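You operate a simulated robot arm through the tools that you are given. There is no shell and no other tool. Be economical: measure what you need, move in short steps, check, and stop when the job is done.

You run a simulated two-armed robot. Do the job below in one go: nothing can be reset, and whatever is moved stays where it is left.

TASK
Pick up the carton from the clear middle of the grey bench with one hand, pass it to the other hand and put it on the top of the blue chest. Set down upright: carton.

It is judged by the outcome, as a careful person would: the job done as asked, and still so three seconds after it is handed in. It fails if anything else is knocked over, pushed out of place, dropped, spilled or broken.

THE ROBOT
Two 7-joint arms with two-finger parallel grippers on one trunk, on a base that drives. Base frame: it is fixed to the floor where the robot stands at the start and does not move with it; the origin is under the middle of the robot, x ahead of it, y to its left, z up; the surface under the hand at the start is at about z = 0.86. Units: m, rad, N and s.
The left shoulder is at the start at [0.11, 0.169, 1.421], the right one opposite. With the tool pointing down near the work surface each hand reaches from about 0.44 to 0.74 m from the robot's upright axis, wherever it stands, measured 20 degrees to its own side. Places, roughly: top of the blue chest [0.9, -3.1, 0.9]. Payload 1.57 kg a hand.
The tool frame of a hand sits at the grasp point between the pads (the TCP): z along the fingers, y along the line on which they close. The tips reach 0.03 m beyond it. The gripper opens to 0.08 m. The fingers are 0.017 m wide and 0.012 m thick; the gripper's body (0.04 by 0.082 m) begins 0.08 m behind the TCP.
Orientation is told as [roll, pitch, yaw] about the base's x, y, z axes, in that order, counted from this pose: with the fingers straight down and closing along the base's y, the tool's x points along the base's -x, its y along +y and its z along -z.

THE INTERFACE
- The arms move only by the tool step_arm. It takes "left_moves", "right_moves" or both (then of equal length, played together; a hand with none holds still); each is text: rows parted by semicolons, each of 6 numbers parted by spaces: the shift along the tool's x, y, z in m, then the turn, a rotation vector about the tool's x, y, z in rad. In form: tx ty tz rx ry rz; .... A call has 1 to 12 rows; each row is the pose to reach, as a shift and turn from the pose commanded when the call began, along the tool's axes at that moment. "left_hand" and "right_hand" are, for a hand that has rows, the closure in counts, from 0 (fully open) to 255 (shut), set as the call begins (left out, the last holds). Each row takes 0.2 s and may step no farther than 0.05 m and 0.15 rad from the row before; otherwise, or with a gripper value out of range, the whole call is refused. A pose out of reach is approached as far as the arm can. The call stops where the force on the tool passes 40 N (or 10 N more than at its start, if that is more) or the arm is blocked; 0.2 s more then pass. Each finger travels about 0.072 m/s and halts on what it meets, pressing with about 33 N; the grip force reading is that of the motor and also rises with nothing between the fingers. The clock runs only during rows and for 0.2 s after the last one: add rows that repeat a pose to give the fingers time. It gives the time, the measured TCP pose, the force on the tool (base axes), the opening and the grip force at its end, in the units of the frame above (readings bear some noise), with the torque about the TCP (base axes, N m) and any sound that the robot's microphone picked up, and new pictures: "views" is both (left out), scene, wrist or none (wrist: the cameras of the hands that moved).
- Cameras (640 x 400 px; columns grow to the right, rows downward): "scene" is now at [0.1607, 0.0018, 1.6081]; the picture's right is [0.02, -1.00, 0.00], its down [-0.74, -0.01, -0.67] and it looks along [0.67, 0.01, -0.74] (base axes); focal length 266 px, centre (320, 200). "left" rides on the left gripper at [0.072, 0.007, -0.122] in its tool frame; the picture's right is [-0.09, 1.00, 0.00], its down [-0.84, -0.08, -0.54] and it looks along [-0.54, -0.05, 0.84] (tool axes); focal length 238 px, centre (320, 200). "right" rides on the right gripper at [0.072, -0.007, -0.122] in its tool frame; the picture's right is [0.09, 1.00, 0.00], its down [-0.84, 0.08, -0.54] and it looks along [-0.54, 0.05, 0.84] (tool axes); focal length 238 px, centre (320, 200). There is no depth. A picture from a camera that has moved, and an enlarged one, comes with that camera's place and axes in the base frame and with its lens.
- slide_trunk(by): slides the trunk up (or, below 0, down) by that many m; the arms and the scene camera ride with it, the base frame stays. It gives what a move gives, with no picture.
- drive_base(legs): drives the robot by 1 to 6 legs, each [ahead, left, turn to the left] in m, m and rad, along the robot's own axes; the way and the turn of a leg run together, so that a leg with both is an arc; at most 1.5 m and 3.142 rad a leg. The arms and the cameras ride along, it lands a little off, and it stops where it bumps. It gives what a move gives, and a new picture of the scene camera.
- head_to(pan, tilt): turns the head with the scene camera to pan (to the left, within 1.501 rad either way) and tilt (down, from -0.506 to 1.204), counted from straight ahead of the robot. It gives what a move gives, and a new picture of the scene camera.
- close_up(camera, box): a new picture of the part [left, top, right, bottom] of that camera's present view, enlarged. It takes no simulated time.
- finish_job(): hands the job in; it is judged then, once.

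Go step by step. Nothing tells you exact positions but the pictures and the camera data: compare them with the known pose of the tool, close in by small moves and look again before you grip or let go. The budget is 120 turns and 260 pictures, counting those below and the enlarged ones. Unless the task says otherwise, let go and move clear before handing in, and close with one line.

The tools are called after ">>>" by a JSON object that holds its "fn" and its "kwargs". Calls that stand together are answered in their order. step_arm: Moves the arms, as the interface text tells. Its arguments: {"type":"object","properties":{"left_moves":{"type":"string"},"left_hand":{"type":"number"},"right_moves":{"type":"string"},"right_hand":{"type":"number"},"views":{"type":"string","enum":["both","scene","wrist","none"]}},"required":[]} The other tools are called the same way: slide_trunk (by) slides the trunk up or down; drive_base (legs) drives the base; head_to (pan, tilt) turns the head that bears the scene camera; close_up (camera, box) takes an enlarged picture of a part of a camera's view; finish_job () hands the job in.

At the start:

```text
t: 0.0
left_position: [0.6866, 0.2717, 1.1659]
left_tool_rot: [-0.002, 0.0, 0.0]
left_wrist_force: [-1.0, 0.0, -1.0]
left_torque: [-0.01, 0.05, 0.0]
left_width: 0.08
left_grasp_force: 0.1
right_position: [0.6418, -0.3059, 1.1658]
right_tool_rot: [0.001, 0.001, 0.0]
right_wrist_force: [0.7, 0.6, -0.5]
right_torque: [-0.02, 0.03, 0.01]
right_width: 0.0802
right_grasp_force: 0.0
trunk travel left (down, up): [-0.735, 0.155]
robot x, y, heading: [0.0, -0.0019, 0.001]
head pan, tilt: [0.017, 0.834]
```

scene: 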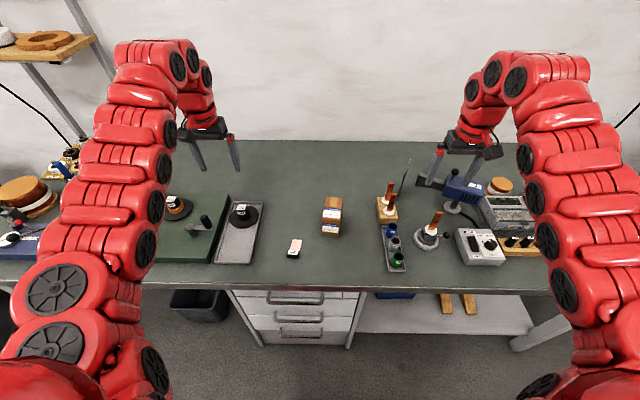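
right: 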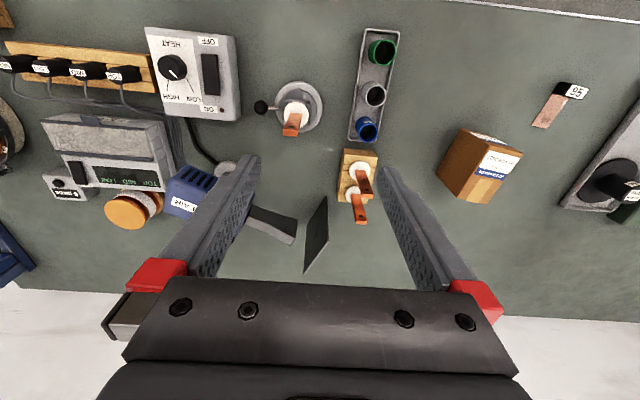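
left: 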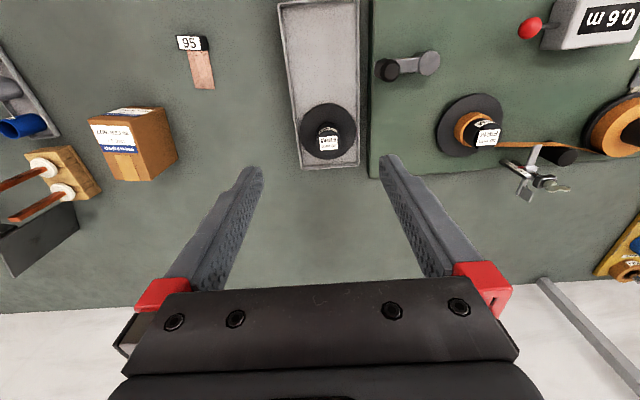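

The carton stands near the middle of the bench, at about x 0.70, y -0.03. I'll take enlarged views to measure it before moving.

>>> {"fn": "close_up", "kwargs": {"camera": "scene", "box": [270, 170, 400, 260]}}

>>> {"fn": "close_up", "kwargs": {"camera": "right", "box": [400, 100, 560, 220]}}

>>> {"fn": "close_up", "kwargs": {"camera": "left", "box": [70, 80, 230, 200]}}

```text
4.44 times, centred on (335, 215) of scene
camera zoom: at [0.1607, 0.0018, 1.6081], right [0.02, -1.0, 0.0], down [-0.74, -0.01, -0.67], along [0.67, 0.01, -0.74], focal length 1183 px, centre (253, 133)
```

zoom: 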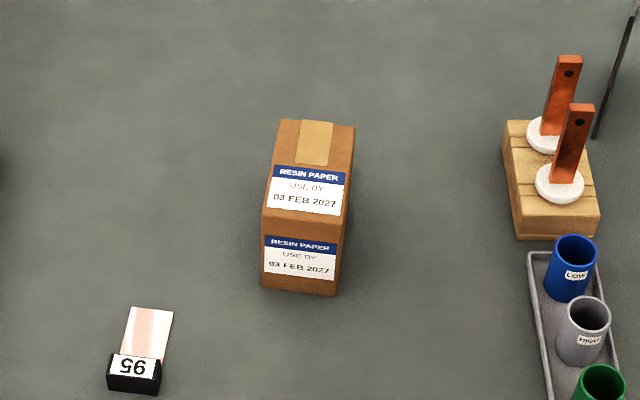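

```text
3.33 times, centred on (480, 160) of right
camera zoom: at [0.5709, -0.312, 1.2888], right [-0.09, 1.0, 0.0], down [0.84, 0.08, 0.54], along [0.54, 0.05, -0.84], focal length 794 px, centre (-213, 333)
```

zoom: 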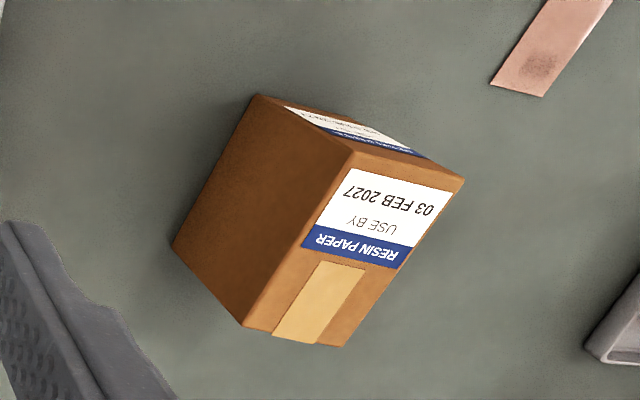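

```text
3.33 times, centred on (150, 140) of left
camera zoom: at [0.6162, 0.2792, 1.2878], right [0.09, 1.0, 0.0], down [0.84, -0.08, 0.54], along [0.54, -0.05, -0.84], focal length 794 px, centre (887, 400)
```

zoom: 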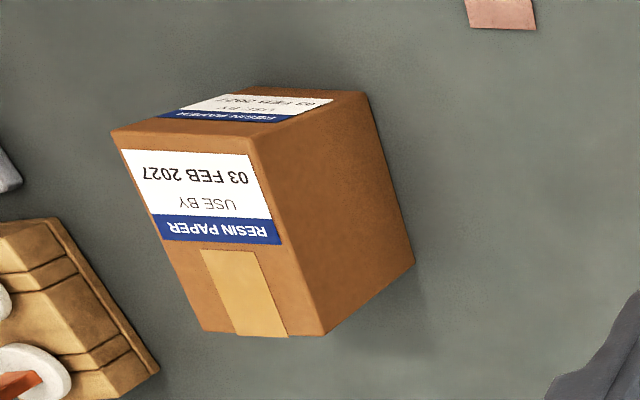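

The carton measures about 0.058 wide, 0.092 deep and 0.09 high. Its centre is near (0.722, -0.032), its top is at 0.95 and its yaw is about -0.145. I'll grip it with the left hand tilted 45°, leaving room for the right hand to take it from above. First I move the left hand over and yaw it.

>>> {"fn": "step_arm", "kwargs": {"left_moves": "0.012 -0.039 0.006 0 0 0.02; 0.025 -0.078 0.013 0 0 0.04; 0.037 -0.117 0.02 0 0 0.06; 0.05 -0.156 0.026 0 0 0.08; 0.062 -0.195 0.033 0 0 0.1; 0.075 -0.234 0.04 0 0 0.12; 0.087 -0.272 0.046 0 0 0.145", "views": "none"}}

>>> {"fn": "step_arm", "kwargs": {"left_moves": "0 0 0 0 -0.13 0; 0 0 0 0 -0.26 0; 0 0 0 0 -0.39 0; 0 0 0 0 -0.52 0; 0 0 0 0 -0.65 0; 0 0 0 0 -0.785 0", "views": "both"}}

```text
t: 1.6
left_position: [0.6139, 0.0326, 1.1218]
left_tool_rot: [0.0, 0.0, -0.142]
left_wrist_force: [-0.3, 0.2, -0.3]
left_torque: [0.02, -0.01, 0.0]
left_width: 0.0803
left_grasp_force: 0.2
left hand out of reach, approached as far as the arm can: row 7
right_position: [0.6433, -0.3048, 1.1653]
right_tool_rot: [-0.001, 0.001, -0.001]
right_wrist_force: [0.5, 0.3, -0.5]
right_torque: [-0.05, -0.01, 0.02]
right_width: 0.08
right_grasp_force: 0.0
trunk travel left (down, up): [-0.735, 0.155]
robot x, y, heading: [-0.0055, 0.0015, -0.001]
head pan, tilt: [0.017, 0.834]
```

```text
t: 3.2
left_position: [0.6157, -0.0247, 1.1028]
left_tool_rot: [0.242, -0.659, -0.496]
left_wrist_force: [0.0, 0.3, -0.4]
left_torque: [0.0, -0.01, 0.01]
left_width: 0.0802
left_grasp_force: 0.0
left hand out of reach, approached as far as the arm can: row 1, 2, 3, 4
right_position: [0.6407, -0.3047, 1.1662]
right_tool_rot: [-0.001, -0.001, 0.001]
right_wrist_force: [-0.9, 0.7, 0.0]
right_torque: [-0.01, -0.03, -0.01]
right_width: 0.0799
right_grasp_force: 0.0
trunk travel left (down, up): [-0.735, 0.155]
robot x, y, heading: [0.0022, -0.0021, -0.003]
head pan, tilt: [0.017, 0.834]
stopped in row 6 (left hand): the arm was blocked; the commanded pose is now the measured one
camera scene: at [0.1576, 0.0018, 1.6085], right [0.02, -1.0, 0.0], down [-0.74, -0.01, -0.67], along [0.67, 0.01, -0.74], focal length 266 px, centre (320, 200)
camera left: at [0.4917, 0.0188, 1.153], right [0.4, 0.89, 0.24], down [0.21, -0.35, 0.91], along [0.89, -0.31, -0.32], focal length 238 px, centre (320, 200)
```

scene: 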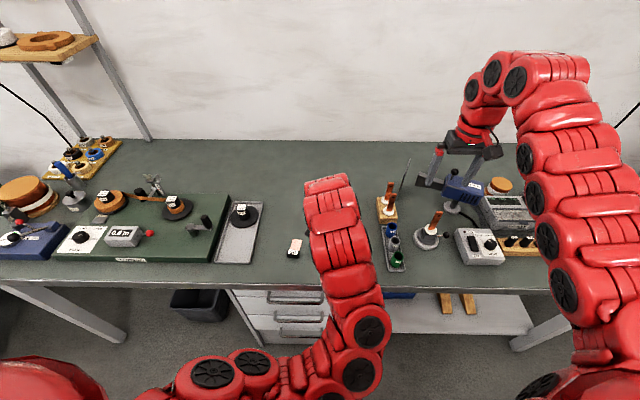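
left: 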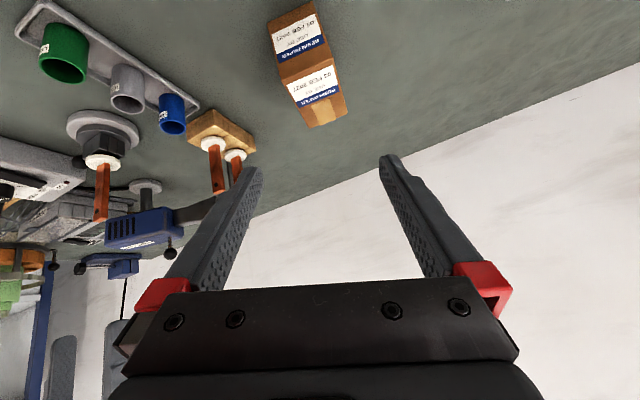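

The left arm ran out of room because the carton sits too far across the middle for it. I'll swing the hand back to its own side, trimming the roll on the way, and then shift the base to the right so the carton lies to the robot's left.

>>> {"fn": "step_arm", "kwargs": {"left_moves": "0.01 0.046 -0.004 0 0 0; 0.019 0.091 -0.008 0 0 -0.06; 0.029 0.137 -0.012 0 0 -0.14; 0.038 0.182 -0.016 0 0 -0.22; 0.048 0.228 -0.020 0 0 -0.30; 0.048 0.228 -0.020 0 0 -0.30", "views": "both"}}

```text
t: 4.6
left_position: [0.6474, 0.2017, 1.1328]
left_tool_rot: [0.001, -0.694, -0.113]
left_wrist_force: [0.0, 0.3, 0.7]
left_torque: [0.02, 0.01, -0.02]
left_width: 0.0799
left_grasp_force: 0.1
right_position: [0.6423, -0.3064, 1.1653]
right_tool_rot: [0.002, 0.0, -0.001]
right_wrist_force: [0.5, -1.3, -0.2]
right_torque: [0.04, 0.03, 0.02]
right_width: 0.08
right_grasp_force: 0.1
trunk travel left (down, up): [-0.735, 0.155]
robot x, y, heading: [-0.0005, -0.0007, -0.001]
head pan, tilt: [0.017, 0.834]
camera scene: at [0.1603, 0.0002, 1.6081], right [0.02, -1.0, 0.0], down [-0.74, -0.01, -0.67], along [0.67, 0.01, -0.74], focal length 266 px, centre (320, 200)
camera left: at [0.5176, 0.2245, 1.1793], right [0.18, 0.98, 0.06], down [0.29, -0.11, 0.95], along [0.94, -0.16, -0.3], focal length 238 px, centre (320, 200)
```

scene: 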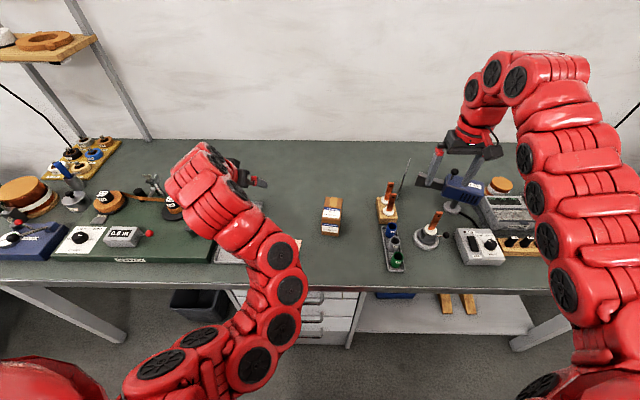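
left: 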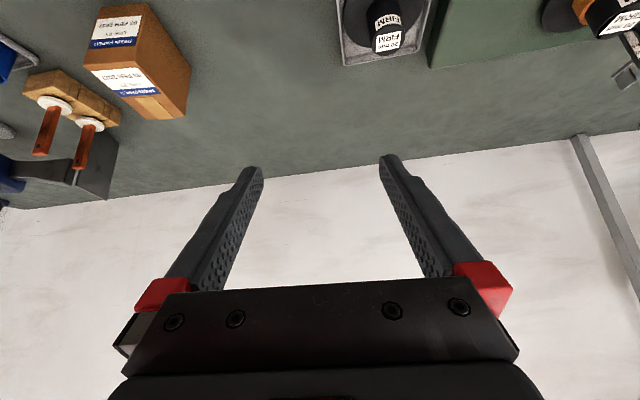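

The left hand now holds a clean 40° tilt with a yaw of -0.11. Next I shift the base right.

>>> {"fn": "drive_base", "kwargs": {"legs": [[0, -0.22, 0]]}}

>>> {"fn": "close_up", "kwargs": {"camera": "left", "box": [160, 0, 480, 200]}}

```text
t: 6.3
left_position: [0.6473, -0.0165, 1.1312]
left_tool_rot: [0.001, -0.696, -0.11]
left_wrist_force: [-0.1, -0.6, 0.3]
left_torque: [0.0, 0.03, -0.02]
left_width: 0.0799
left_grasp_force: 0.0
right_position: [0.643, -0.5235, 1.1662]
right_tool_rot: [-0.002, 0.0, 0.002]
right_wrist_force: [-1.0, -0.4, 0.0]
right_torque: [0.01, 0.0, 0.0]
right_width: 0.0803
right_grasp_force: 0.1
trunk travel left (down, up): [-0.735, 0.155]
robot x, y, heading: [-0.0019, -0.223, -0.0]
head pan, tilt: [0.017, 0.834]
camera scene: at [0.1607, -0.2179, 1.6081], right [0.02, -1.0, 0.0], down [-0.74, -0.02, -0.67], along [0.67, 0.01, -0.74], focal length 266 px, centre (320, 200)
```

scene: 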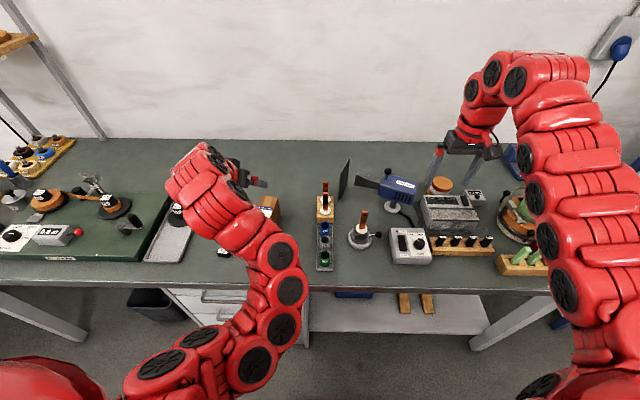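

```text
2.00 times, centred on (320, 100) of left
camera zoom: at [0.5175, 0.0064, 1.179], right [0.18, 0.98, 0.06], down [0.29, -0.11, 0.95], along [0.94, -0.15, -0.3], focal length 477 px, centre (320, 400)
```

zoom: 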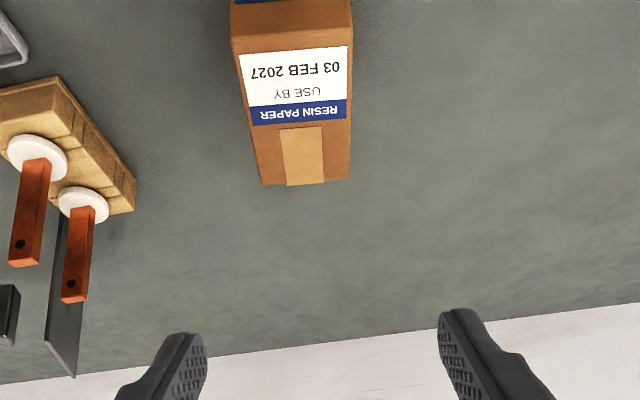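

My measurements from the two cameras agree to about 5 mm. I'll go to a pre-grasp point 0.12 m back along the fingers and look again.

>>> {"fn": "step_arm", "kwargs": {"left_moves": "0.033 -0.001 0.03 0 0 0; 0.066 -0.002 0.06 0 0 0; 0.1 -0.0036 0.0908 0 0 0; 0.1 -0.0036 0.0908 0 0 0", "left_hand": 0}}

```text
t: 7.3
left_position: [0.6293, -0.0157, 0.9959]
left_tool_rot: [0.001, -0.693, -0.109]
left_wrist_force: [-0.7, 0.5, 0.3]
left_torque: [0.02, 0.0, -0.01]
left_width: 0.0798
left_grasp_force: 0.0
right_position: [0.6445, -0.5238, 1.1651]
right_tool_rot: [0.0, 0.001, 0.006]
right_wrist_force: [0.4, 0.5, 0.0]
right_torque: [0.01, -0.01, 0.03]
right_width: 0.08
right_grasp_force: 0.0
trunk travel left (down, up): [-0.735, 0.155]
robot x, y, heading: [-0.0006, -0.2207, 0.0]
head pan, tilt: [0.017, 0.834]
camera scene: at [0.1609, -0.2181, 1.6081], right [0.02, -1.0, 0.0], down [-0.74, -0.01, -0.67], along [0.67, 0.01, -0.74], focal length 266 px, centre (320, 200)
camera left: at [0.4999, 0.0069, 1.0435], right [0.18, 0.98, 0.06], down [0.29, -0.11, 0.95], along [0.94, -0.16, -0.3], focal length 238 px, centre (320, 200)
```

scene: 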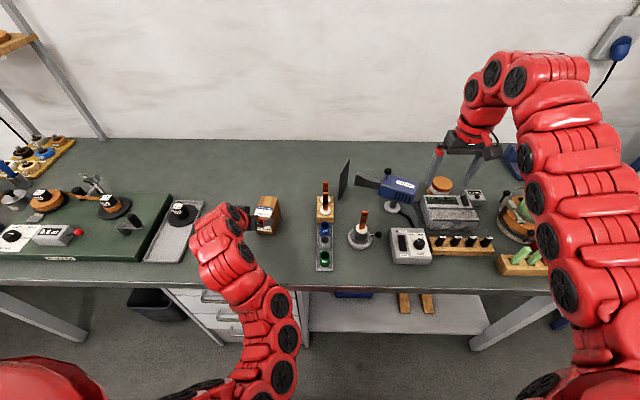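
left: 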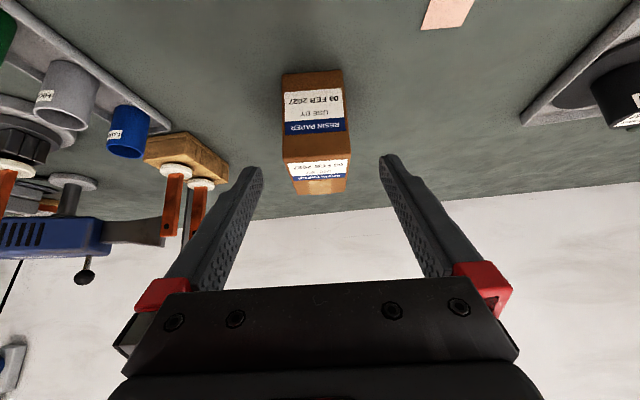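

The carton sits squarely between the fingers. I advance along the finger direction.

>>> {"fn": "step_arm", "kwargs": {"left_moves": "0 -0.002 0.03 0 0 0; 0 -0.003 0.06 0 0 0; 0 -0.003 0.09 0 0 0; 0 -0.003 0.12 0 0 0; 0 -0.003 0.12 0 0 0"}}

```text
t: 8.5
left_position: [0.7054, -0.0296, 0.9044]
left_tool_rot: [-0.003, -0.694, -0.11]
left_wrist_force: [0.8, -0.5, -0.5]
left_torque: [-0.01, 0.0, 0.0]
left_width: 0.0799
left_grasp_force: 0.1
right_position: [0.6436, -0.5233, 1.1654]
right_tool_rot: [-0.001, -0.001, 0.003]
right_wrist_force: [-0.3, -0.2, 0.1]
right_torque: [-0.02, 0.0, 0.02]
right_width: 0.0802
right_grasp_force: 0.1
trunk travel left (down, up): [-0.735, 0.155]
robot x, y, heading: [-0.0062, -0.222, -0.001]
head pan, tilt: [0.017, 0.834]
camera scene: at [0.1603, -0.2185, 1.6082], right [0.02, -1.0, 0.0], down [-0.74, -0.01, -0.67], along [0.67, 0.01, -0.74], focal length 266 px, centre (320, 200)
camera left: at [0.575, -0.0066, 0.9516], right [0.18, 0.98, 0.06], down [0.29, -0.11, 0.95], along [0.94, -0.15, -0.3], focal length 238 px, centre (320, 200)
```

scene: 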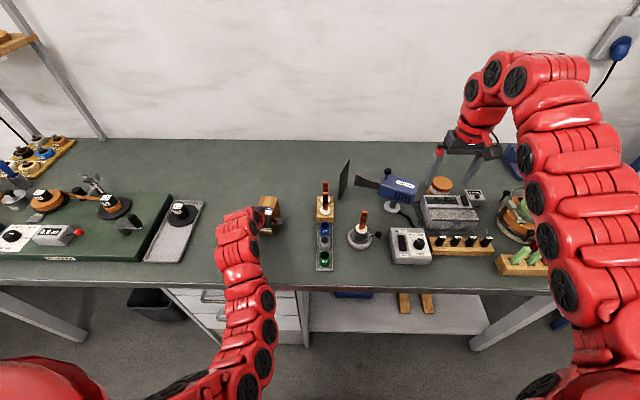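
left: 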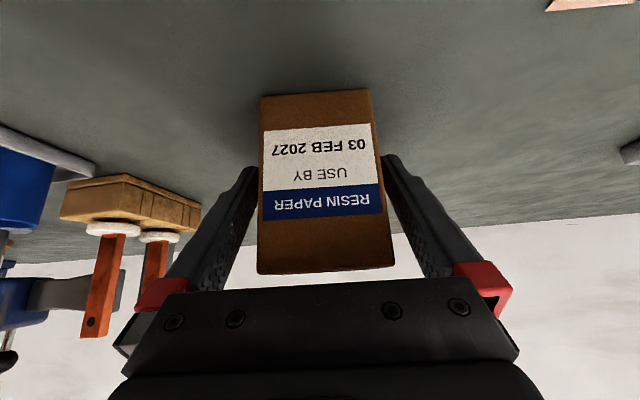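

The fingers straddle the carton evenly. I close them.

>>> {"fn": "step_arm", "kwargs": {"left_moves": "0 0 0 0 0 0; 0 0 0 0 0 0; 0 0 0 0 0 0; 0 0 0 0 0 0", "left_hand": 255, "views": "wrist"}}

```text
t: 9.5
left_position: [0.7064, -0.028, 0.9032]
left_tool_rot: [0.001, -0.695, -0.109]
left_wrist_force: [0.8, 0.2, 1.0]
left_torque: [-0.1, -0.08, 0.03]
left_width: 0.0579
left_grasp_force: 32.9
right_position: [0.6444, -0.5256, 1.1659]
right_tool_rot: [0.0, -0.001, 0.003]
right_wrist_force: [0.0, -0.4, -0.5]
right_torque: [-0.04, -0.04, -0.02]
right_width: 0.08
right_grasp_force: 0.0
trunk travel left (down, up): [-0.735, 0.155]
robot x, y, heading: [0.0007, -0.2172, 0.006]
head pan, tilt: [0.017, 0.834]
camera left: at [0.5754, -0.0063, 0.9515], right [0.18, 0.98, 0.06], down [0.29, -0.11, 0.95], along [0.94, -0.15, -0.3], focal length 238 px, centre (320, 200)
```

left: 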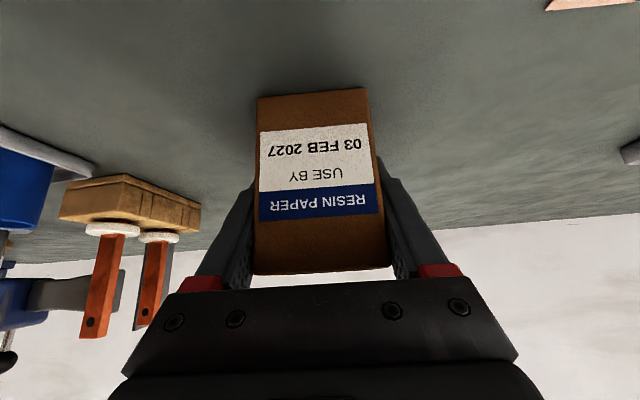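

It's gripped at a width of 0.058. I lift straight up by 0.22 m.

>>> {"fn": "step_arm", "kwargs": {"left_moves": "-0.016 0 -0.019 0 0 0; -0.045 0 -0.054 0 0 0; -0.077 0 -0.092 0 0 0; -0.109 0 -0.13 0 0 0; -0.141 0 -0.169 0 0 0; -0.141 0 -0.169 0 0 0"}}

```text
refused: row 5 steps farther than a row can; nothing moved
```

>>> {"fn": "step_arm", "kwargs": {"left_moves": "-0.016 0 -0.019 0 0 0; -0.045 0 -0.054 0 0 0; -0.075 0 -0.09 0 0 0; -0.105 0 -0.126 0 0 0; -0.135 0 -0.161 0 0 0; -0.141 0 -0.169 0 0 0"}}

```text
t: 10.9
left_position: [0.705, -0.0282, 1.1268]
left_tool_rot: [0.001, -0.691, -0.108]
left_wrist_force: [-0.3, 0.3, -3.3]
left_torque: [0.01, 0.07, 0.04]
left_width: 0.0578
left_grasp_force: 33.1
right_position: [0.6427, -0.5247, 1.1647]
right_tool_rot: [0.0, 0.001, 0.005]
right_wrist_force: [-1.1, 0.0, -0.8]
right_torque: [0.01, -0.04, 0.02]
right_width: 0.0801
right_grasp_force: 0.1
trunk travel left (down, up): [-0.735, 0.155]
robot x, y, heading: [0.0048, -0.2185, 0.005]
head pan, tilt: [0.017, 0.834]
camera scene: at [0.1613, -0.218, 1.608], right [0.02, -1.0, 0.0], down [-0.74, -0.01, -0.67], along [0.67, 0.01, -0.74], focal length 266 px, centre (320, 200)
camera left: at [0.5751, -0.0056, 1.175], right [0.18, 0.98, 0.06], down [0.29, -0.11, 0.95], along [0.94, -0.15, -0.3], focal length 238 px, centre (320, 200)
```

scene: 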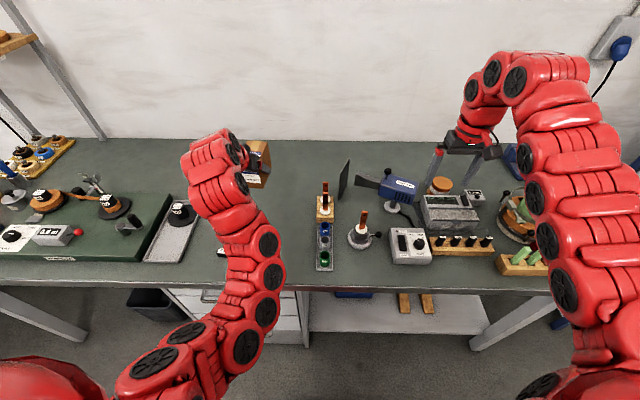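
left: 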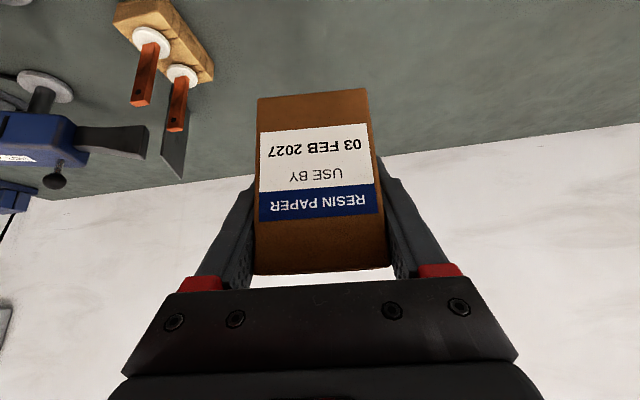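

It's held firmly and weighs about 0.25 kg. Now I swing the left hand clockwise about the vertical so its fingers point to the right and its closing line runs along x.

>>> {"fn": "step_arm", "kwargs": {"left_moves": "0 0 0 0.0897 0 0.1074; 0 0 0 0.1794 0 0.2148; 0 0 0 0.269 0 0.322; 0 0 0 0.359 0 0.4296; 0 0 0 0.4485 0 0.537; 0 0 0 0.538 0 0.6444; 0 0 0 0.628 0 0.7518; 0 0 0 0.7176 0 0.859; 0 0 0 0.807 0 0.9666; 0 0 0 0.897 0 1.074; 0 0 0 0.897 0 1.074"}}

```text
t: 13.3
left_position: [0.7046, -0.0288, 1.1262]
left_tool_rot: [-0.002, -0.698, -1.511]
left_wrist_force: [-0.4, -0.6, -3.6]
left_torque: [0.08, -0.02, 0.02]
left_width: 0.0579
left_grasp_force: 33.2
right_position: [0.6429, -0.523, 1.1666]
right_tool_rot: [0.002, 0.0, 0.003]
right_wrist_force: [-0.8, 0.0, -0.7]
right_torque: [-0.03, 0.0, 0.03]
right_width: 0.0799
right_grasp_force: 0.1
trunk travel left (down, up): [-0.735, 0.155]
robot x, y, heading: [0.0035, -0.2185, -0.0]
head pan, tilt: [0.017, 0.834]
camera scene: at [0.1607, -0.2172, 1.6081], right [0.02, -1.0, 0.0], down [-0.74, -0.02, -0.67], along [0.67, 0.01, -0.74], focal length 266 px, centre (320, 200)
camera left: at [0.7046, 0.1061, 1.1735], right [1.0, -0.01, 0.06], down [-0.06, -0.3, 0.95], along [0.01, -0.95, -0.3], focal length 238 px, centre (320, 200)
```

scene: 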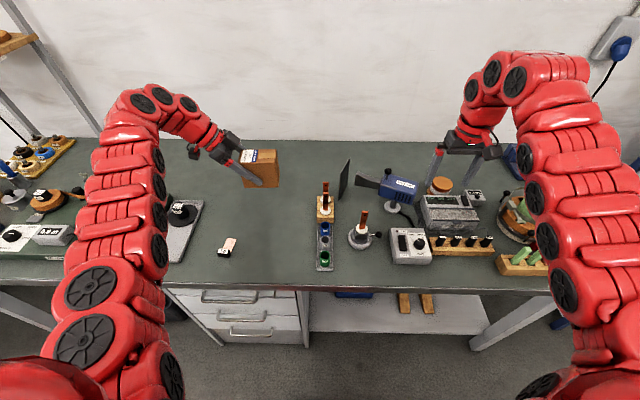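
left: 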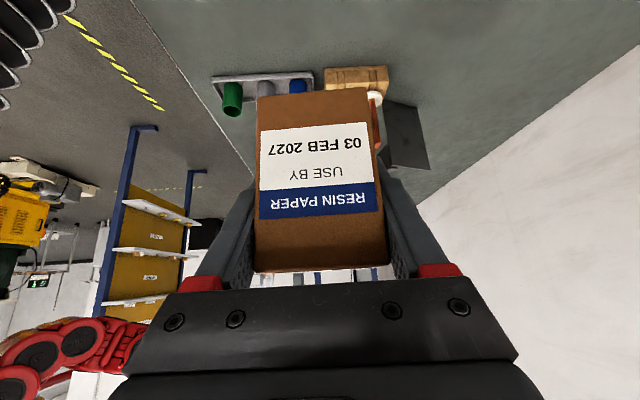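

This pose works well. Now I carry the carton towards the middle while the right hand yaws to match it.

>>> {"fn": "step_arm", "kwargs": {"left_moves": "-0.017 -0.003 0.010 0 0 0; -0.034 -0.005 0.021 0 0 0; -0.052 -0.008 0.031 0 0 0; -0.069 -0.011 0.042 0 0 0; -0.086 -0.014 0.052 0 0 0; -0.103 -0.016 0.062 0 0 0; -0.12 -0.019 0.073 0 0 0; -0.138 -0.022 0.083 0 0 0; -0.155 -0.024 0.094 0 0 0; -0.172 -0.027 0.104 0 0 0; -0.172 -0.027 0.104 0 0 0; -0.172 -0.027 0.104 0 0 0", "right_moves": "0 0 -0.01 0 0 -0.148; 0 0 -0.02 0 0 -0.296; 0 0 -0.03 0 0 -0.444; 0 0 -0.04 0 0 -0.592; 0 0 -0.05 0 0 -0.74; 0 0 -0.06 0 0 -0.888; 0 0 -0.07 0 0 -1.036; 0 0 -0.08 0 0 -1.184; 0 0 -0.09 0 0 -1.332; 0 0 -0.1 0 0 -1.48; 0 0 -0.11 0 0 -1.628; 0 0 -0.11 0 0 -1.628", "right_hand": 0}}

```text
t: 15.9
left_position: [0.6905, -0.229, 1.1541]
left_tool_rot: [-0.002, -0.696, -1.508]
left_wrist_force: [0.0, -0.5, -3.2]
left_torque: [0.04, -0.01, -0.01]
left_width: 0.0578
left_grasp_force: 33.0
right_position: [0.6833, -0.532, 1.1912]
right_tool_rot: [-0.001, 0.0, 1.634]
right_wrist_force: [0.2, -0.1, -0.3]
right_torque: [-0.02, -0.01, 0.02]
right_width: 0.0797
right_grasp_force: 0.1
right hand out of reach, approached as far as the arm can: row 1, 2, 3, 4, 5, 6, 7, 8, 9, 10, 11, 12
trunk travel left (down, up): [-0.735, 0.155]
robot x, y, heading: [0.0004, -0.2224, 0.003]
head pan, tilt: [0.017, 0.834]
camera scene: at [0.1611, -0.2186, 1.608], right [0.02, -1.0, 0.0], down [-0.74, -0.01, -0.67], along [0.67, 0.01, -0.74], focal length 266 px, centre (320, 200)
camera right: at [0.6942, -0.6029, 1.3142], right [-0.99, -0.15, 0.0], down [-0.13, 0.83, 0.54], along [-0.08, 0.54, -0.84], focal length 238 px, centre (320, 200)
camera left: at [0.6901, -0.0954, 1.2016], right [1.0, -0.01, 0.06], down [-0.06, -0.3, 0.95], along [0.01, -0.95, -0.3], focal length 238 px, centre (320, 200)
```

scene: 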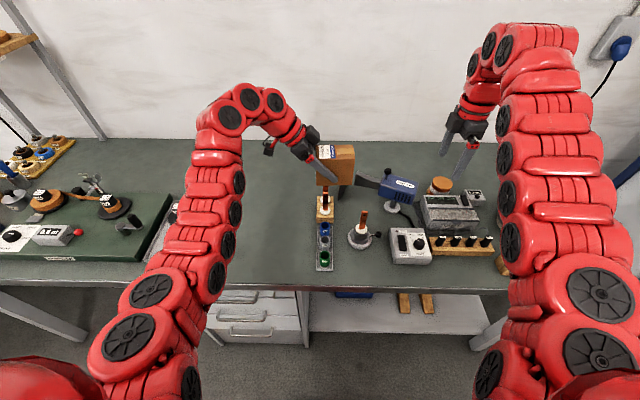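
right: 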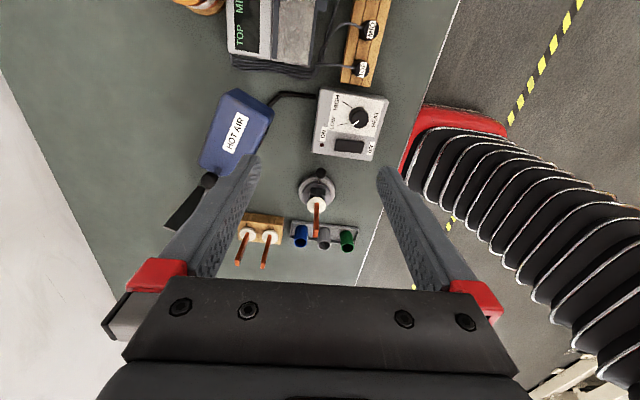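
left: 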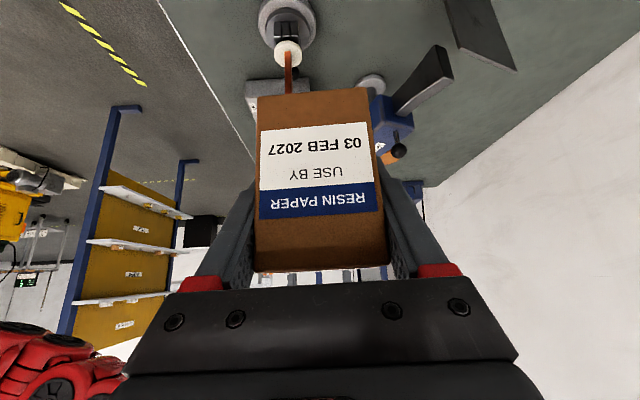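

The right hand tops out near z 1.19 with its fingers down, so it will come in level from the carton's far end instead of from above. I lower the left hand slightly and test how the right hand responds.

>>> {"fn": "step_arm", "kwargs": {"left_moves": "0.013 0 0.0153 0 0 0; 0.0257 0 0.0306 0 0 0; 0.0257 0 0.0306 0 0 0", "right_moves": "0 0 0.025 0 0 0; 0 0 0.05 0 0 0; 0 0 0.05 0 0 0", "views": "none"}}

```text
t: 16.7
left_position: [0.6881, -0.2283, 1.1152]
left_tool_rot: [-0.003, -0.697, -1.507]
left_wrist_force: [0.2, -0.4, -3.2]
left_torque: [0.02, 0.0, 0.0]
left_width: 0.0574
left_grasp_force: 33.2
right_position: [0.683, -0.5316, 1.1416]
right_tool_rot: [-0.001, -0.001, 1.631]
right_wrist_force: [0.3, 0.7, 0.1]
right_torque: [-0.03, 0.01, 0.01]
right_width: 0.0799
right_grasp_force: 0.1
trunk travel left (down, up): [-0.735, 0.155]
robot x, y, heading: [0.0009, -0.221, 0.0]
head pan, tilt: [0.017, 0.834]
```

The shifts count from the pose actually reached. I move the right hand in next to the carton's far end.

>>> {"fn": "step_arm", "kwargs": {"right_moves": "-0.04 -0.006 0.001 0 0 0; -0.08 -0.012 0.002 0 0 0; -0.12 -0.018 0.003 0 0 0; -0.161 -0.024 0.003 0 0 0; -0.161 -0.024 0.003 0 0 0"}}

```text
t: 17.9
left_position: [0.6888, -0.2293, 1.1147]
left_tool_rot: [-0.003, -0.694, -1.507]
left_wrist_force: [0.0, 0.2, -2.3]
left_torque: [0.08, 0.01, 0.01]
left_width: 0.0578
left_grasp_force: 33.1
right_position: [0.6967, -0.3713, 1.1388]
right_tool_rot: [0.001, -0.003, 1.631]
right_wrist_force: [0.5, 0.2, -0.2]
right_torque: [0.05, 0.01, 0.01]
right_width: 0.08
right_grasp_force: 0.1
trunk travel left (down, up): [-0.735, 0.155]
robot x, y, heading: [0.002, -0.2183, 0.002]
head pan, tilt: [0.017, 0.834]
camera scene: at [0.1611, -0.2197, 1.6081], right [0.02, -1.0, 0.0], down [-0.74, -0.01, -0.67], along [0.67, 0.01, -0.74], focal length 266 px, centre (320, 200)
camera right: at [0.7079, -0.4417, 1.2615], right [-0.99, -0.15, 0.0], down [-0.13, 0.83, 0.54], along [-0.08, 0.54, -0.84], focal length 238 px, centre (320, 200)
```

scene: 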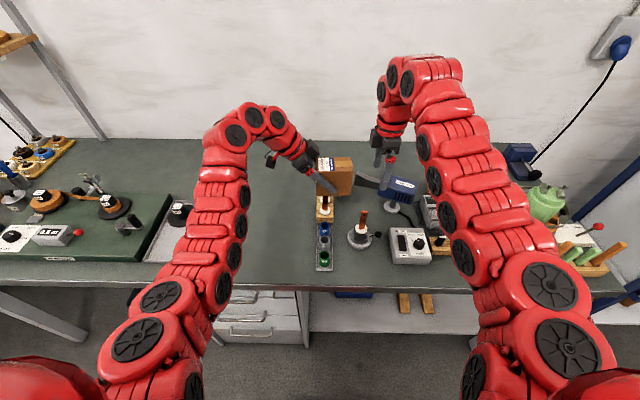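
right: 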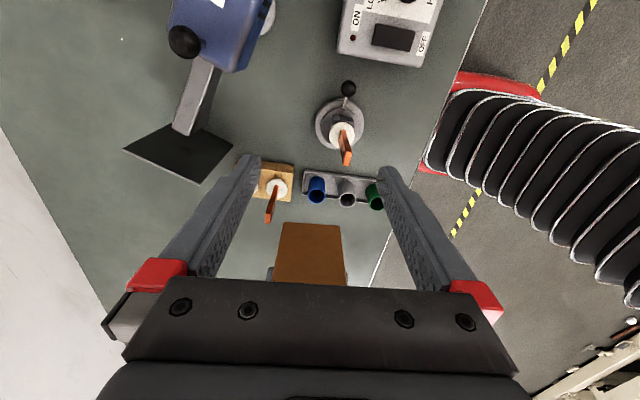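

The right camera confirms the carton is lined up to within 2 mm. I slide the right fingers over the carton's sides.

>>> {"fn": "step_arm", "kwargs": {"right_moves": "-0.025 0 0 0 0 0; -0.05 -0.001 0 0 0 0; -0.075 -0.0017 0 0 0 0; -0.1 -0.0017 0 0 0 0; -0.1 -0.0017 0 0 0 0"}}

>>> {"fn": "close_up", "kwargs": {"camera": "scene", "box": [260, 100, 420, 220]}}

```text
t: 19.1
left_position: [0.6892, -0.2286, 1.1156]
left_tool_rot: [-0.001, -0.696, -1.508]
left_wrist_force: [0.7, -0.5, -2.9]
left_torque: [0.06, -0.01, -0.02]
left_width: 0.0576
left_grasp_force: 32.9
right_position: [0.6929, -0.2706, 1.1365]
right_tool_rot: [0.003, -0.001, 1.631]
right_wrist_force: [0.2, 0.4, -0.7]
right_torque: [0.0, 0.01, 0.01]
right_width: 0.0803
right_grasp_force: 0.0
trunk travel left (down, up): [-0.735, 0.155]
robot x, y, heading: [0.0019, -0.2203, 0.0]
head pan, tilt: [0.017, 0.834]
camera scene: at [0.1614, -0.2192, 1.608], right [0.02, -1.0, 0.0], down [-0.74, -0.01, -0.67], along [0.67, 0.01, -0.74], focal length 266 px, centre (320, 200)
camera right: at [0.7044, -0.3415, 1.2609], right [-0.99, -0.15, 0.0], down [-0.13, 0.83, 0.54], along [-0.08, 0.54, -0.84], focal length 238 px, centre (320, 200)
```

scene: 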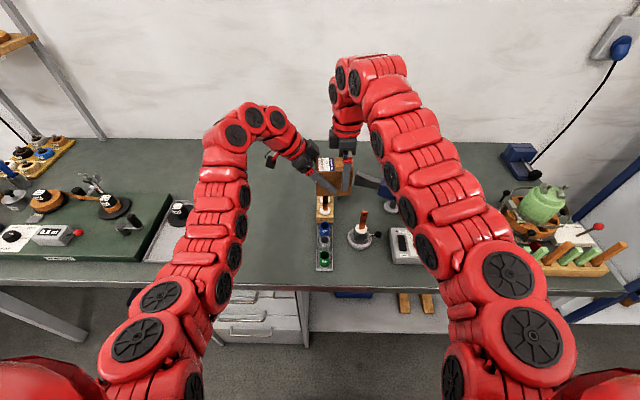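
right: 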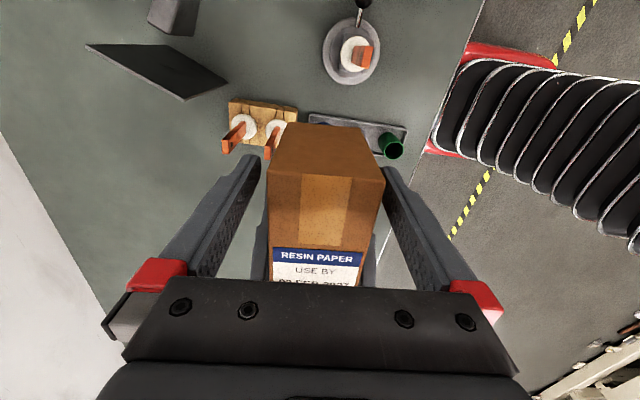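

```text
3.33 times, centred on (340, 160) of scene
camera zoom: at [0.1614, -0.2192, 1.608], right [0.02, -1.0, 0.0], down [-0.74, -0.01, -0.67], along [0.67, 0.01, -0.74], focal length 887 px, centre (253, 333)
```

zoom: 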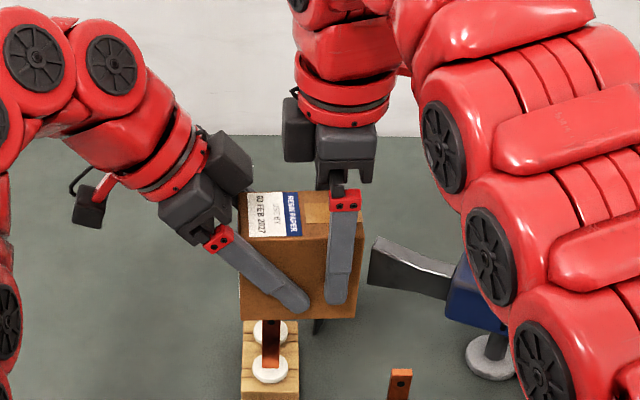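

Both sets of fingers lie on the carton without touching each other. I close the right hand.

>>> {"fn": "step_arm", "kwargs": {"right_moves": "0 0 0 0 0 0; 0 0 0 0 0 0; 0 0 0 0 0 0; 0 0 0 0 0 0", "right_hand": 255, "views": "wrist"}}

```text
t: 20.1
left_position: [0.6887, -0.228, 1.1147]
left_tool_rot: [-0.003, -0.696, -1.508]
left_wrist_force: [19.8, -2.4, -8.3]
left_torque: [0.11, 0.61, 0.35]
left_width: 0.0578
left_grasp_force: 33.0
right_position: [0.6927, -0.2686, 1.1369]
right_tool_rot: [0.003, 0.0, 1.633]
right_wrist_force: [-19.8, 2.4, 5.4]
right_torque: [0.15, -0.15, 0.54]
right_width: 0.058
right_grasp_force: 33.2
trunk travel left (down, up): [-0.735, 0.155]
robot x, y, heading: [-0.0001, -0.2174, 0.003]
head pan, tilt: [0.017, 0.834]
camera right: at [0.7042, -0.3404, 1.2608], right [-0.99, -0.15, 0.0], down [-0.13, 0.83, 0.54], along [-0.09, 0.54, -0.84], focal length 238 px, centre (320, 200)
```

right: 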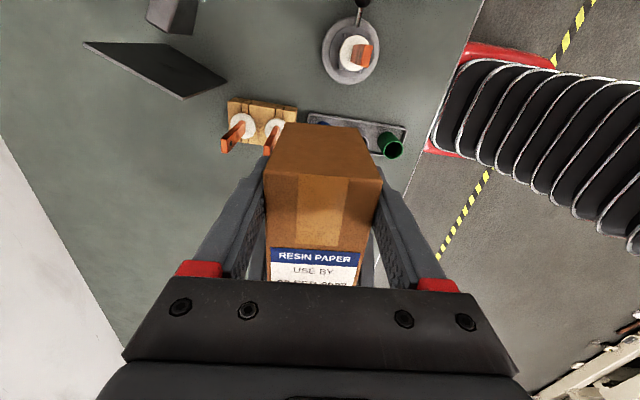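

Both hands grip, with a 20 N sideways strain between them. I ease the right hand a touch before letting go with the left.

>>> {"fn": "step_arm", "kwargs": {"right_moves": "0 0.001 0 0 0 0; 0 0.001 0 0 0 0", "views": "none"}}

```text
t: 20.7
left_position: [0.6885, -0.2276, 1.1155]
left_tool_rot: [-0.002, -0.696, -1.509]
left_wrist_force: [20.6, -3.3, -11.3]
left_torque: [0.28, 0.05, 0.54]
left_width: 0.0577
left_grasp_force: 32.8
right_position: [0.6923, -0.2698, 1.1366]
right_tool_rot: [0.003, -0.001, 1.632]
right_wrist_force: [-20.2, 2.6, 7.1]
right_torque: [0.15, 0.44, 0.28]
right_width: 0.0577
right_grasp_force: 32.9
trunk travel left (down, up): [-0.735, 0.155]
robot x, y, heading: [-0.0014, -0.2229, 0.001]
head pan, tilt: [0.017, 0.834]
```

The strain is small and steady, so I open the left hand while the right holds.

>>> {"fn": "step_arm", "kwargs": {"left_moves": "0 0 0 0 0 0; 0 0 0 0 0 0; 0 0 0 0 0 0", "left_hand": 0, "views": "both"}}

```text
t: 21.5
left_position: [0.6892, -0.2296, 1.1144]
left_tool_rot: [-0.002, -0.697, -1.509]
left_wrist_force: [-0.6, 0.2, -0.4]
left_torque: [0.0, 0.01, 0.0]
left_width: 0.0801
left_grasp_force: 0.1
right_position: [0.6928, -0.2706, 1.1382]
right_tool_rot: [0.001, 0.001, 1.631]
right_wrist_force: [-0.2, 0.2, -0.4]
right_torque: [-0.08, 0.02, 0.01]
right_width: 0.0575
right_grasp_force: 33.3
trunk travel left (down, up): [-0.735, 0.155]
robot x, y, heading: [-0.001, -0.2218, -0.0]
head pan, tilt: [0.017, 0.834]
camera scene: at [0.1613, -0.2183, 1.608], right [0.02, -1.0, 0.0], down [-0.74, -0.01, -0.67], along [0.67, 0.01, -0.74], focal length 266 px, centre (320, 200)
camera left: at [0.6892, -0.0943, 1.1624], right [1.0, -0.01, 0.06], down [-0.06, -0.3, 0.95], along [0.01, -0.95, -0.3], focal length 238 px, centre (320, 200)
```

scene: 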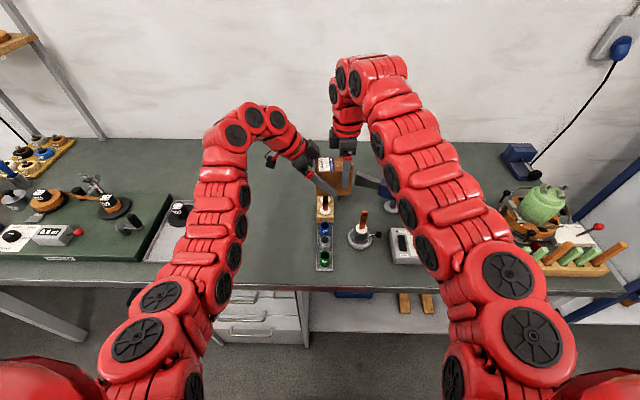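
left: 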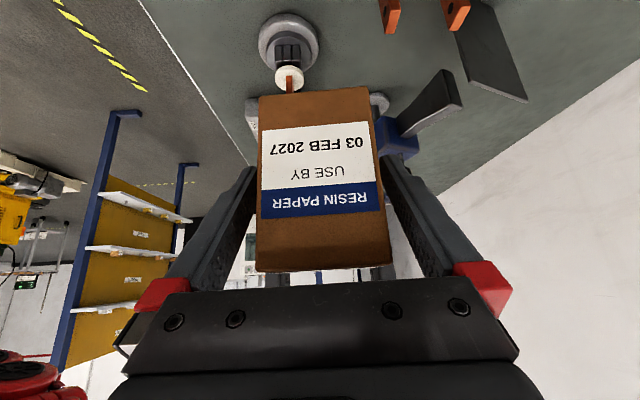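

The right hand has the carton. The left hand backs out along its fingers.

>>> {"fn": "step_arm", "kwargs": {"left_moves": "0 0 -0.03 0 0 0; 0 0 -0.07 0 0 0; 0 0 -0.11 0 0 0; -0.01 0 -0.15 0 0 0; -0.01 0 -0.15 0 0 0", "views": "both"}}

```text
t: 22.7
left_position: [0.6843, -0.1422, 1.2342]
left_tool_rot: [-0.003, -0.697, -1.508]
left_wrist_force: [0.3, -0.3, 0.7]
left_torque: [-0.01, 0.02, -0.02]
left_width: 0.08
left_grasp_force: 0.2
right_position: [0.693, -0.2696, 1.1376]
right_tool_rot: [0.001, 0.001, 1.63]
right_wrist_force: [-0.4, -0.2, 0.0]
right_torque: [-0.04, -0.03, 0.02]
right_width: 0.0577
right_grasp_force: 32.8
trunk travel left (down, up): [-0.735, 0.155]
robot x, y, heading: [0.0006, -0.2228, 0.001]
head pan, tilt: [0.017, 0.834]
camera scene: at [0.1618, -0.2183, 1.6079], right [0.02, -1.0, 0.0], down [-0.74, -0.01, -0.67], along [0.67, 0.01, -0.74], focal length 266 px, centre (320, 200)
camera left: at [0.685, -0.0074, 1.2828], right [1.0, -0.01, 0.06], down [-0.06, -0.3, 0.95], along [0.01, -0.95, -0.3], focal length 238 px, centre (320, 200)
```

scene: 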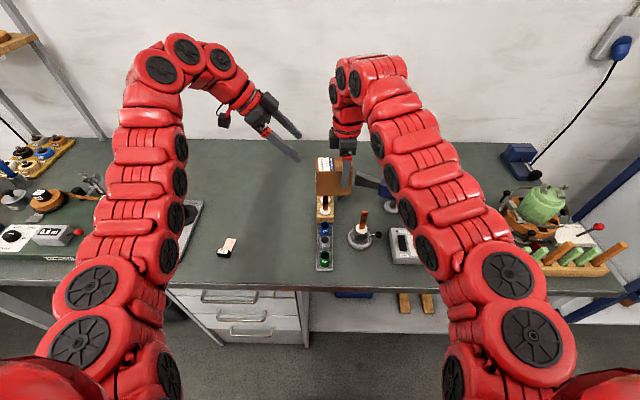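
left: 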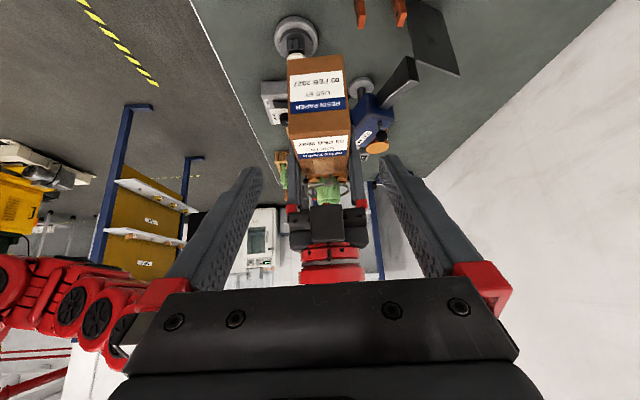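

The carton hangs upright from the right hand. I bring that hand to its own side and yaw it back to neutral while the left hand draws back.

>>> {"fn": "step_arm", "kwargs": {"right_moves": "0.016 0.005 -0.001 0 0 0.136; 0.033 0.010 -0.002 0 0 0.272; 0.049 0.016 -0.003 0 0 0.408; 0.066 0.021 -0.004 0 0 0.543; 0.082 0.026 -0.005 0 0 0.679; 0.098 0.031 -0.006 0 0 0.815; 0.115 0.036 -0.007 0 0 0.951; 0.131 0.042 -0.008 0 0 1.087; 0.148 0.047 -0.009 0 0 1.223; 0.164 0.052 -0.01 0 0 1.358; 0.181 0.057 -0.011 0 0 1.494; 0.197 0.0625 -0.012 0 0 1.63", "left_moves": "0.01 0 -0.01 0 0 0; 0.02 0 -0.02 0 0 0; 0.03 0 -0.03 0 0 0; 0.04 0 -0.04 0 0 0; 0.05 0 -0.05 0 0 0; 0.06 0 -0.05 0 0 0; 0.07 0 -0.05 0 0 0; 0.08 0 -0.05 0 0 0; 0.08 0 -0.05 0 0 0; 0.08 0 -0.05 0 0 0; 0.08 0 -0.05 0 0 0; 0.08 0 -0.05 0 0 0"}}

```text
t: 25.3
left_position: [0.6773, -0.0479, 1.2242]
left_tool_rot: [-0.002, -0.695, -1.508]
left_wrist_force: [0.4, 0.7, 0.4]
left_torque: [0.02, 0.0, 0.0]
left_width: 0.0801
left_grasp_force: 0.0
right_position: [0.6414, -0.4713, 1.1485]
right_tool_rot: [0.001, 0.001, 0.0]
right_wrist_force: [-0.2, 0.3, -3.2]
right_torque: [0.02, 0.08, -0.01]
right_width: 0.0577
right_grasp_force: 33.4
trunk travel left (down, up): [-0.735, 0.155]
robot x, y, heading: [-0.0015, -0.2203, 0.006]
head pan, tilt: [0.017, 0.834]
camera scene: at [0.1608, -0.2191, 1.6081], right [0.02, -1.0, 0.0], down [-0.74, -0.01, -0.67], along [0.67, 0.01, -0.74], focal length 266 px, centre (320, 200)
camera right: at [0.5699, -0.4776, 1.2721], right [-0.09, 1.0, 0.0], down [0.84, 0.08, 0.54], along [0.54, 0.05, -0.84], focal length 238 px, centre (320, 200)
camera left: at [0.6786, 0.0868, 1.2724], right [1.0, -0.01, 0.06], down [-0.06, -0.3, 0.95], along [0.01, -0.95, -0.3], focal length 238 px, centre (320, 200)
```

scene: 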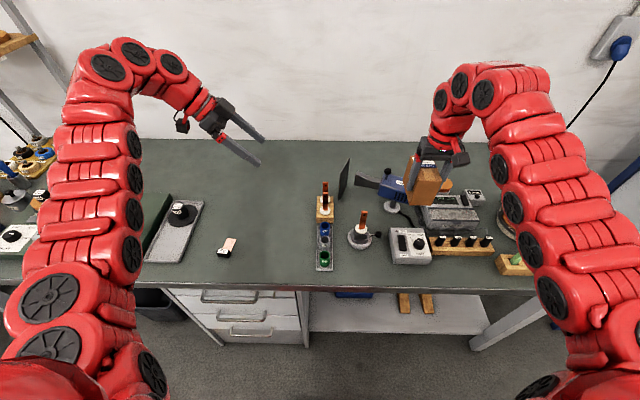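
right: 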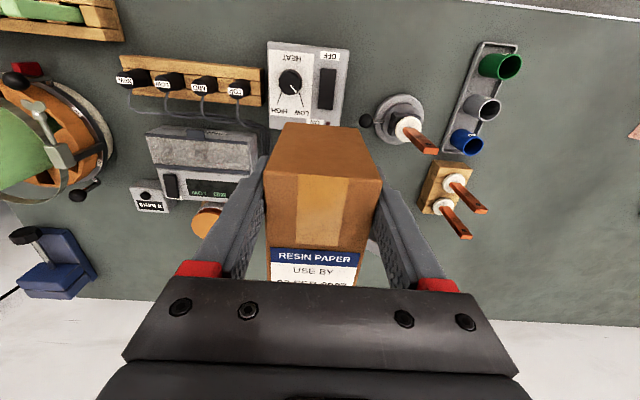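
left: 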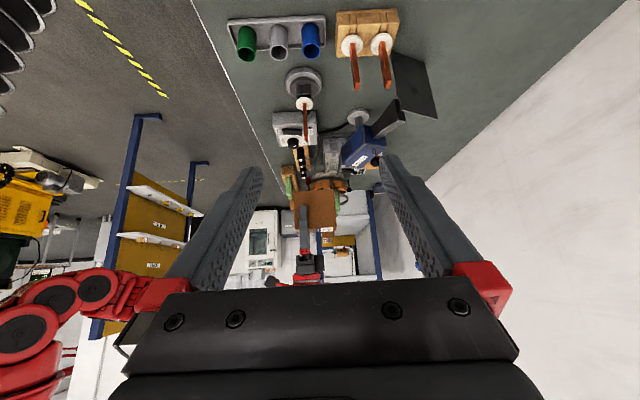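

The carton is secure, at about 3 N. Before driving I look to the right for the chest and a clear way to it.

>>> {"fn": "head_to", "kwargs": {"pan": -1.3, "tilt": 0.35}}

>>> {"fn": "head_to", "kwargs": {"pan": -1.5, "tilt": 0.9}}

```text
t: 26.8
left_position: [0.6788, -0.0464, 1.2243]
left_tool_rot: [-0.002, -0.697, -1.508]
left_wrist_force: [0.2, -0.8, 0.2]
left_torque: [-0.01, 0.02, 0.01]
left_width: 0.0799
left_grasp_force: 0.1
right_position: [0.6422, -0.4702, 1.1494]
right_tool_rot: [0.001, -0.002, 0.0]
right_wrist_force: [0.2, 0.3, -2.7]
right_torque: [-0.02, 0.05, -0.02]
right_width: 0.0578
right_grasp_force: 32.7
trunk travel left (down, up): [-0.735, 0.155]
robot x, y, heading: [-0.0054, -0.2233, 0.001]
head pan, tilt: [-1.3, 0.351]
camera scene: at [0.1075, -0.3096, 1.6504], right [-0.96, -0.27, 0.0], down [-0.09, 0.33, -0.94], along [0.25, -0.9, -0.34], focal length 266 px, centre (320, 200)
```

scene: 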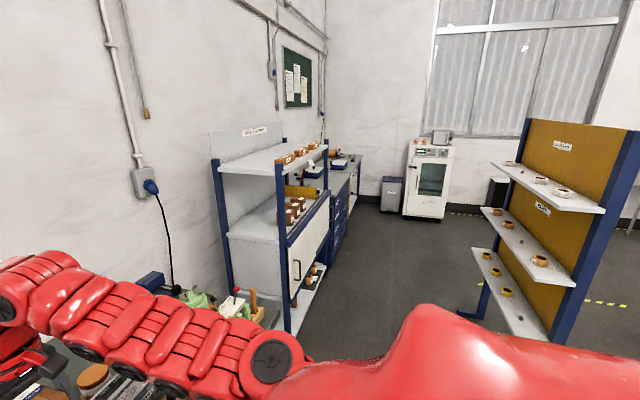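

```text
t: 27.7
left_position: [0.6783, -0.0476, 1.2245]
left_tool_rot: [-0.001, -0.697, -1.507]
left_wrist_force: [0.1, -0.4, -0.8]
left_torque: [-0.02, -0.01, 0.02]
left_width: 0.08
left_grasp_force: 0.0
right_position: [0.6419, -0.4711, 1.148]
right_tool_rot: [0.0, -0.001, 0.001]
right_wrist_force: [-0.1, 0.3, -3.3]
right_torque: [-0.01, 0.04, 0.0]
right_width: 0.0578
right_grasp_force: 33.3
trunk travel left (down, up): [-0.735, 0.155]
robot x, y, heading: [-0.0029, -0.22, 0.004]
head pan, tilt: [-1.499, 0.901]
camera scene: at [0.0879, -0.2953, 1.603], right [-1.0, -0.07, 0.0], down [-0.06, 0.78, -0.62], along [0.05, -0.62, -0.78], focal length 266 px, centre (320, 200)
```

scene: 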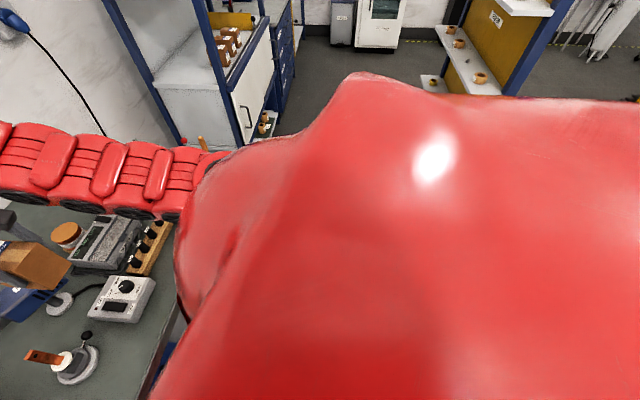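

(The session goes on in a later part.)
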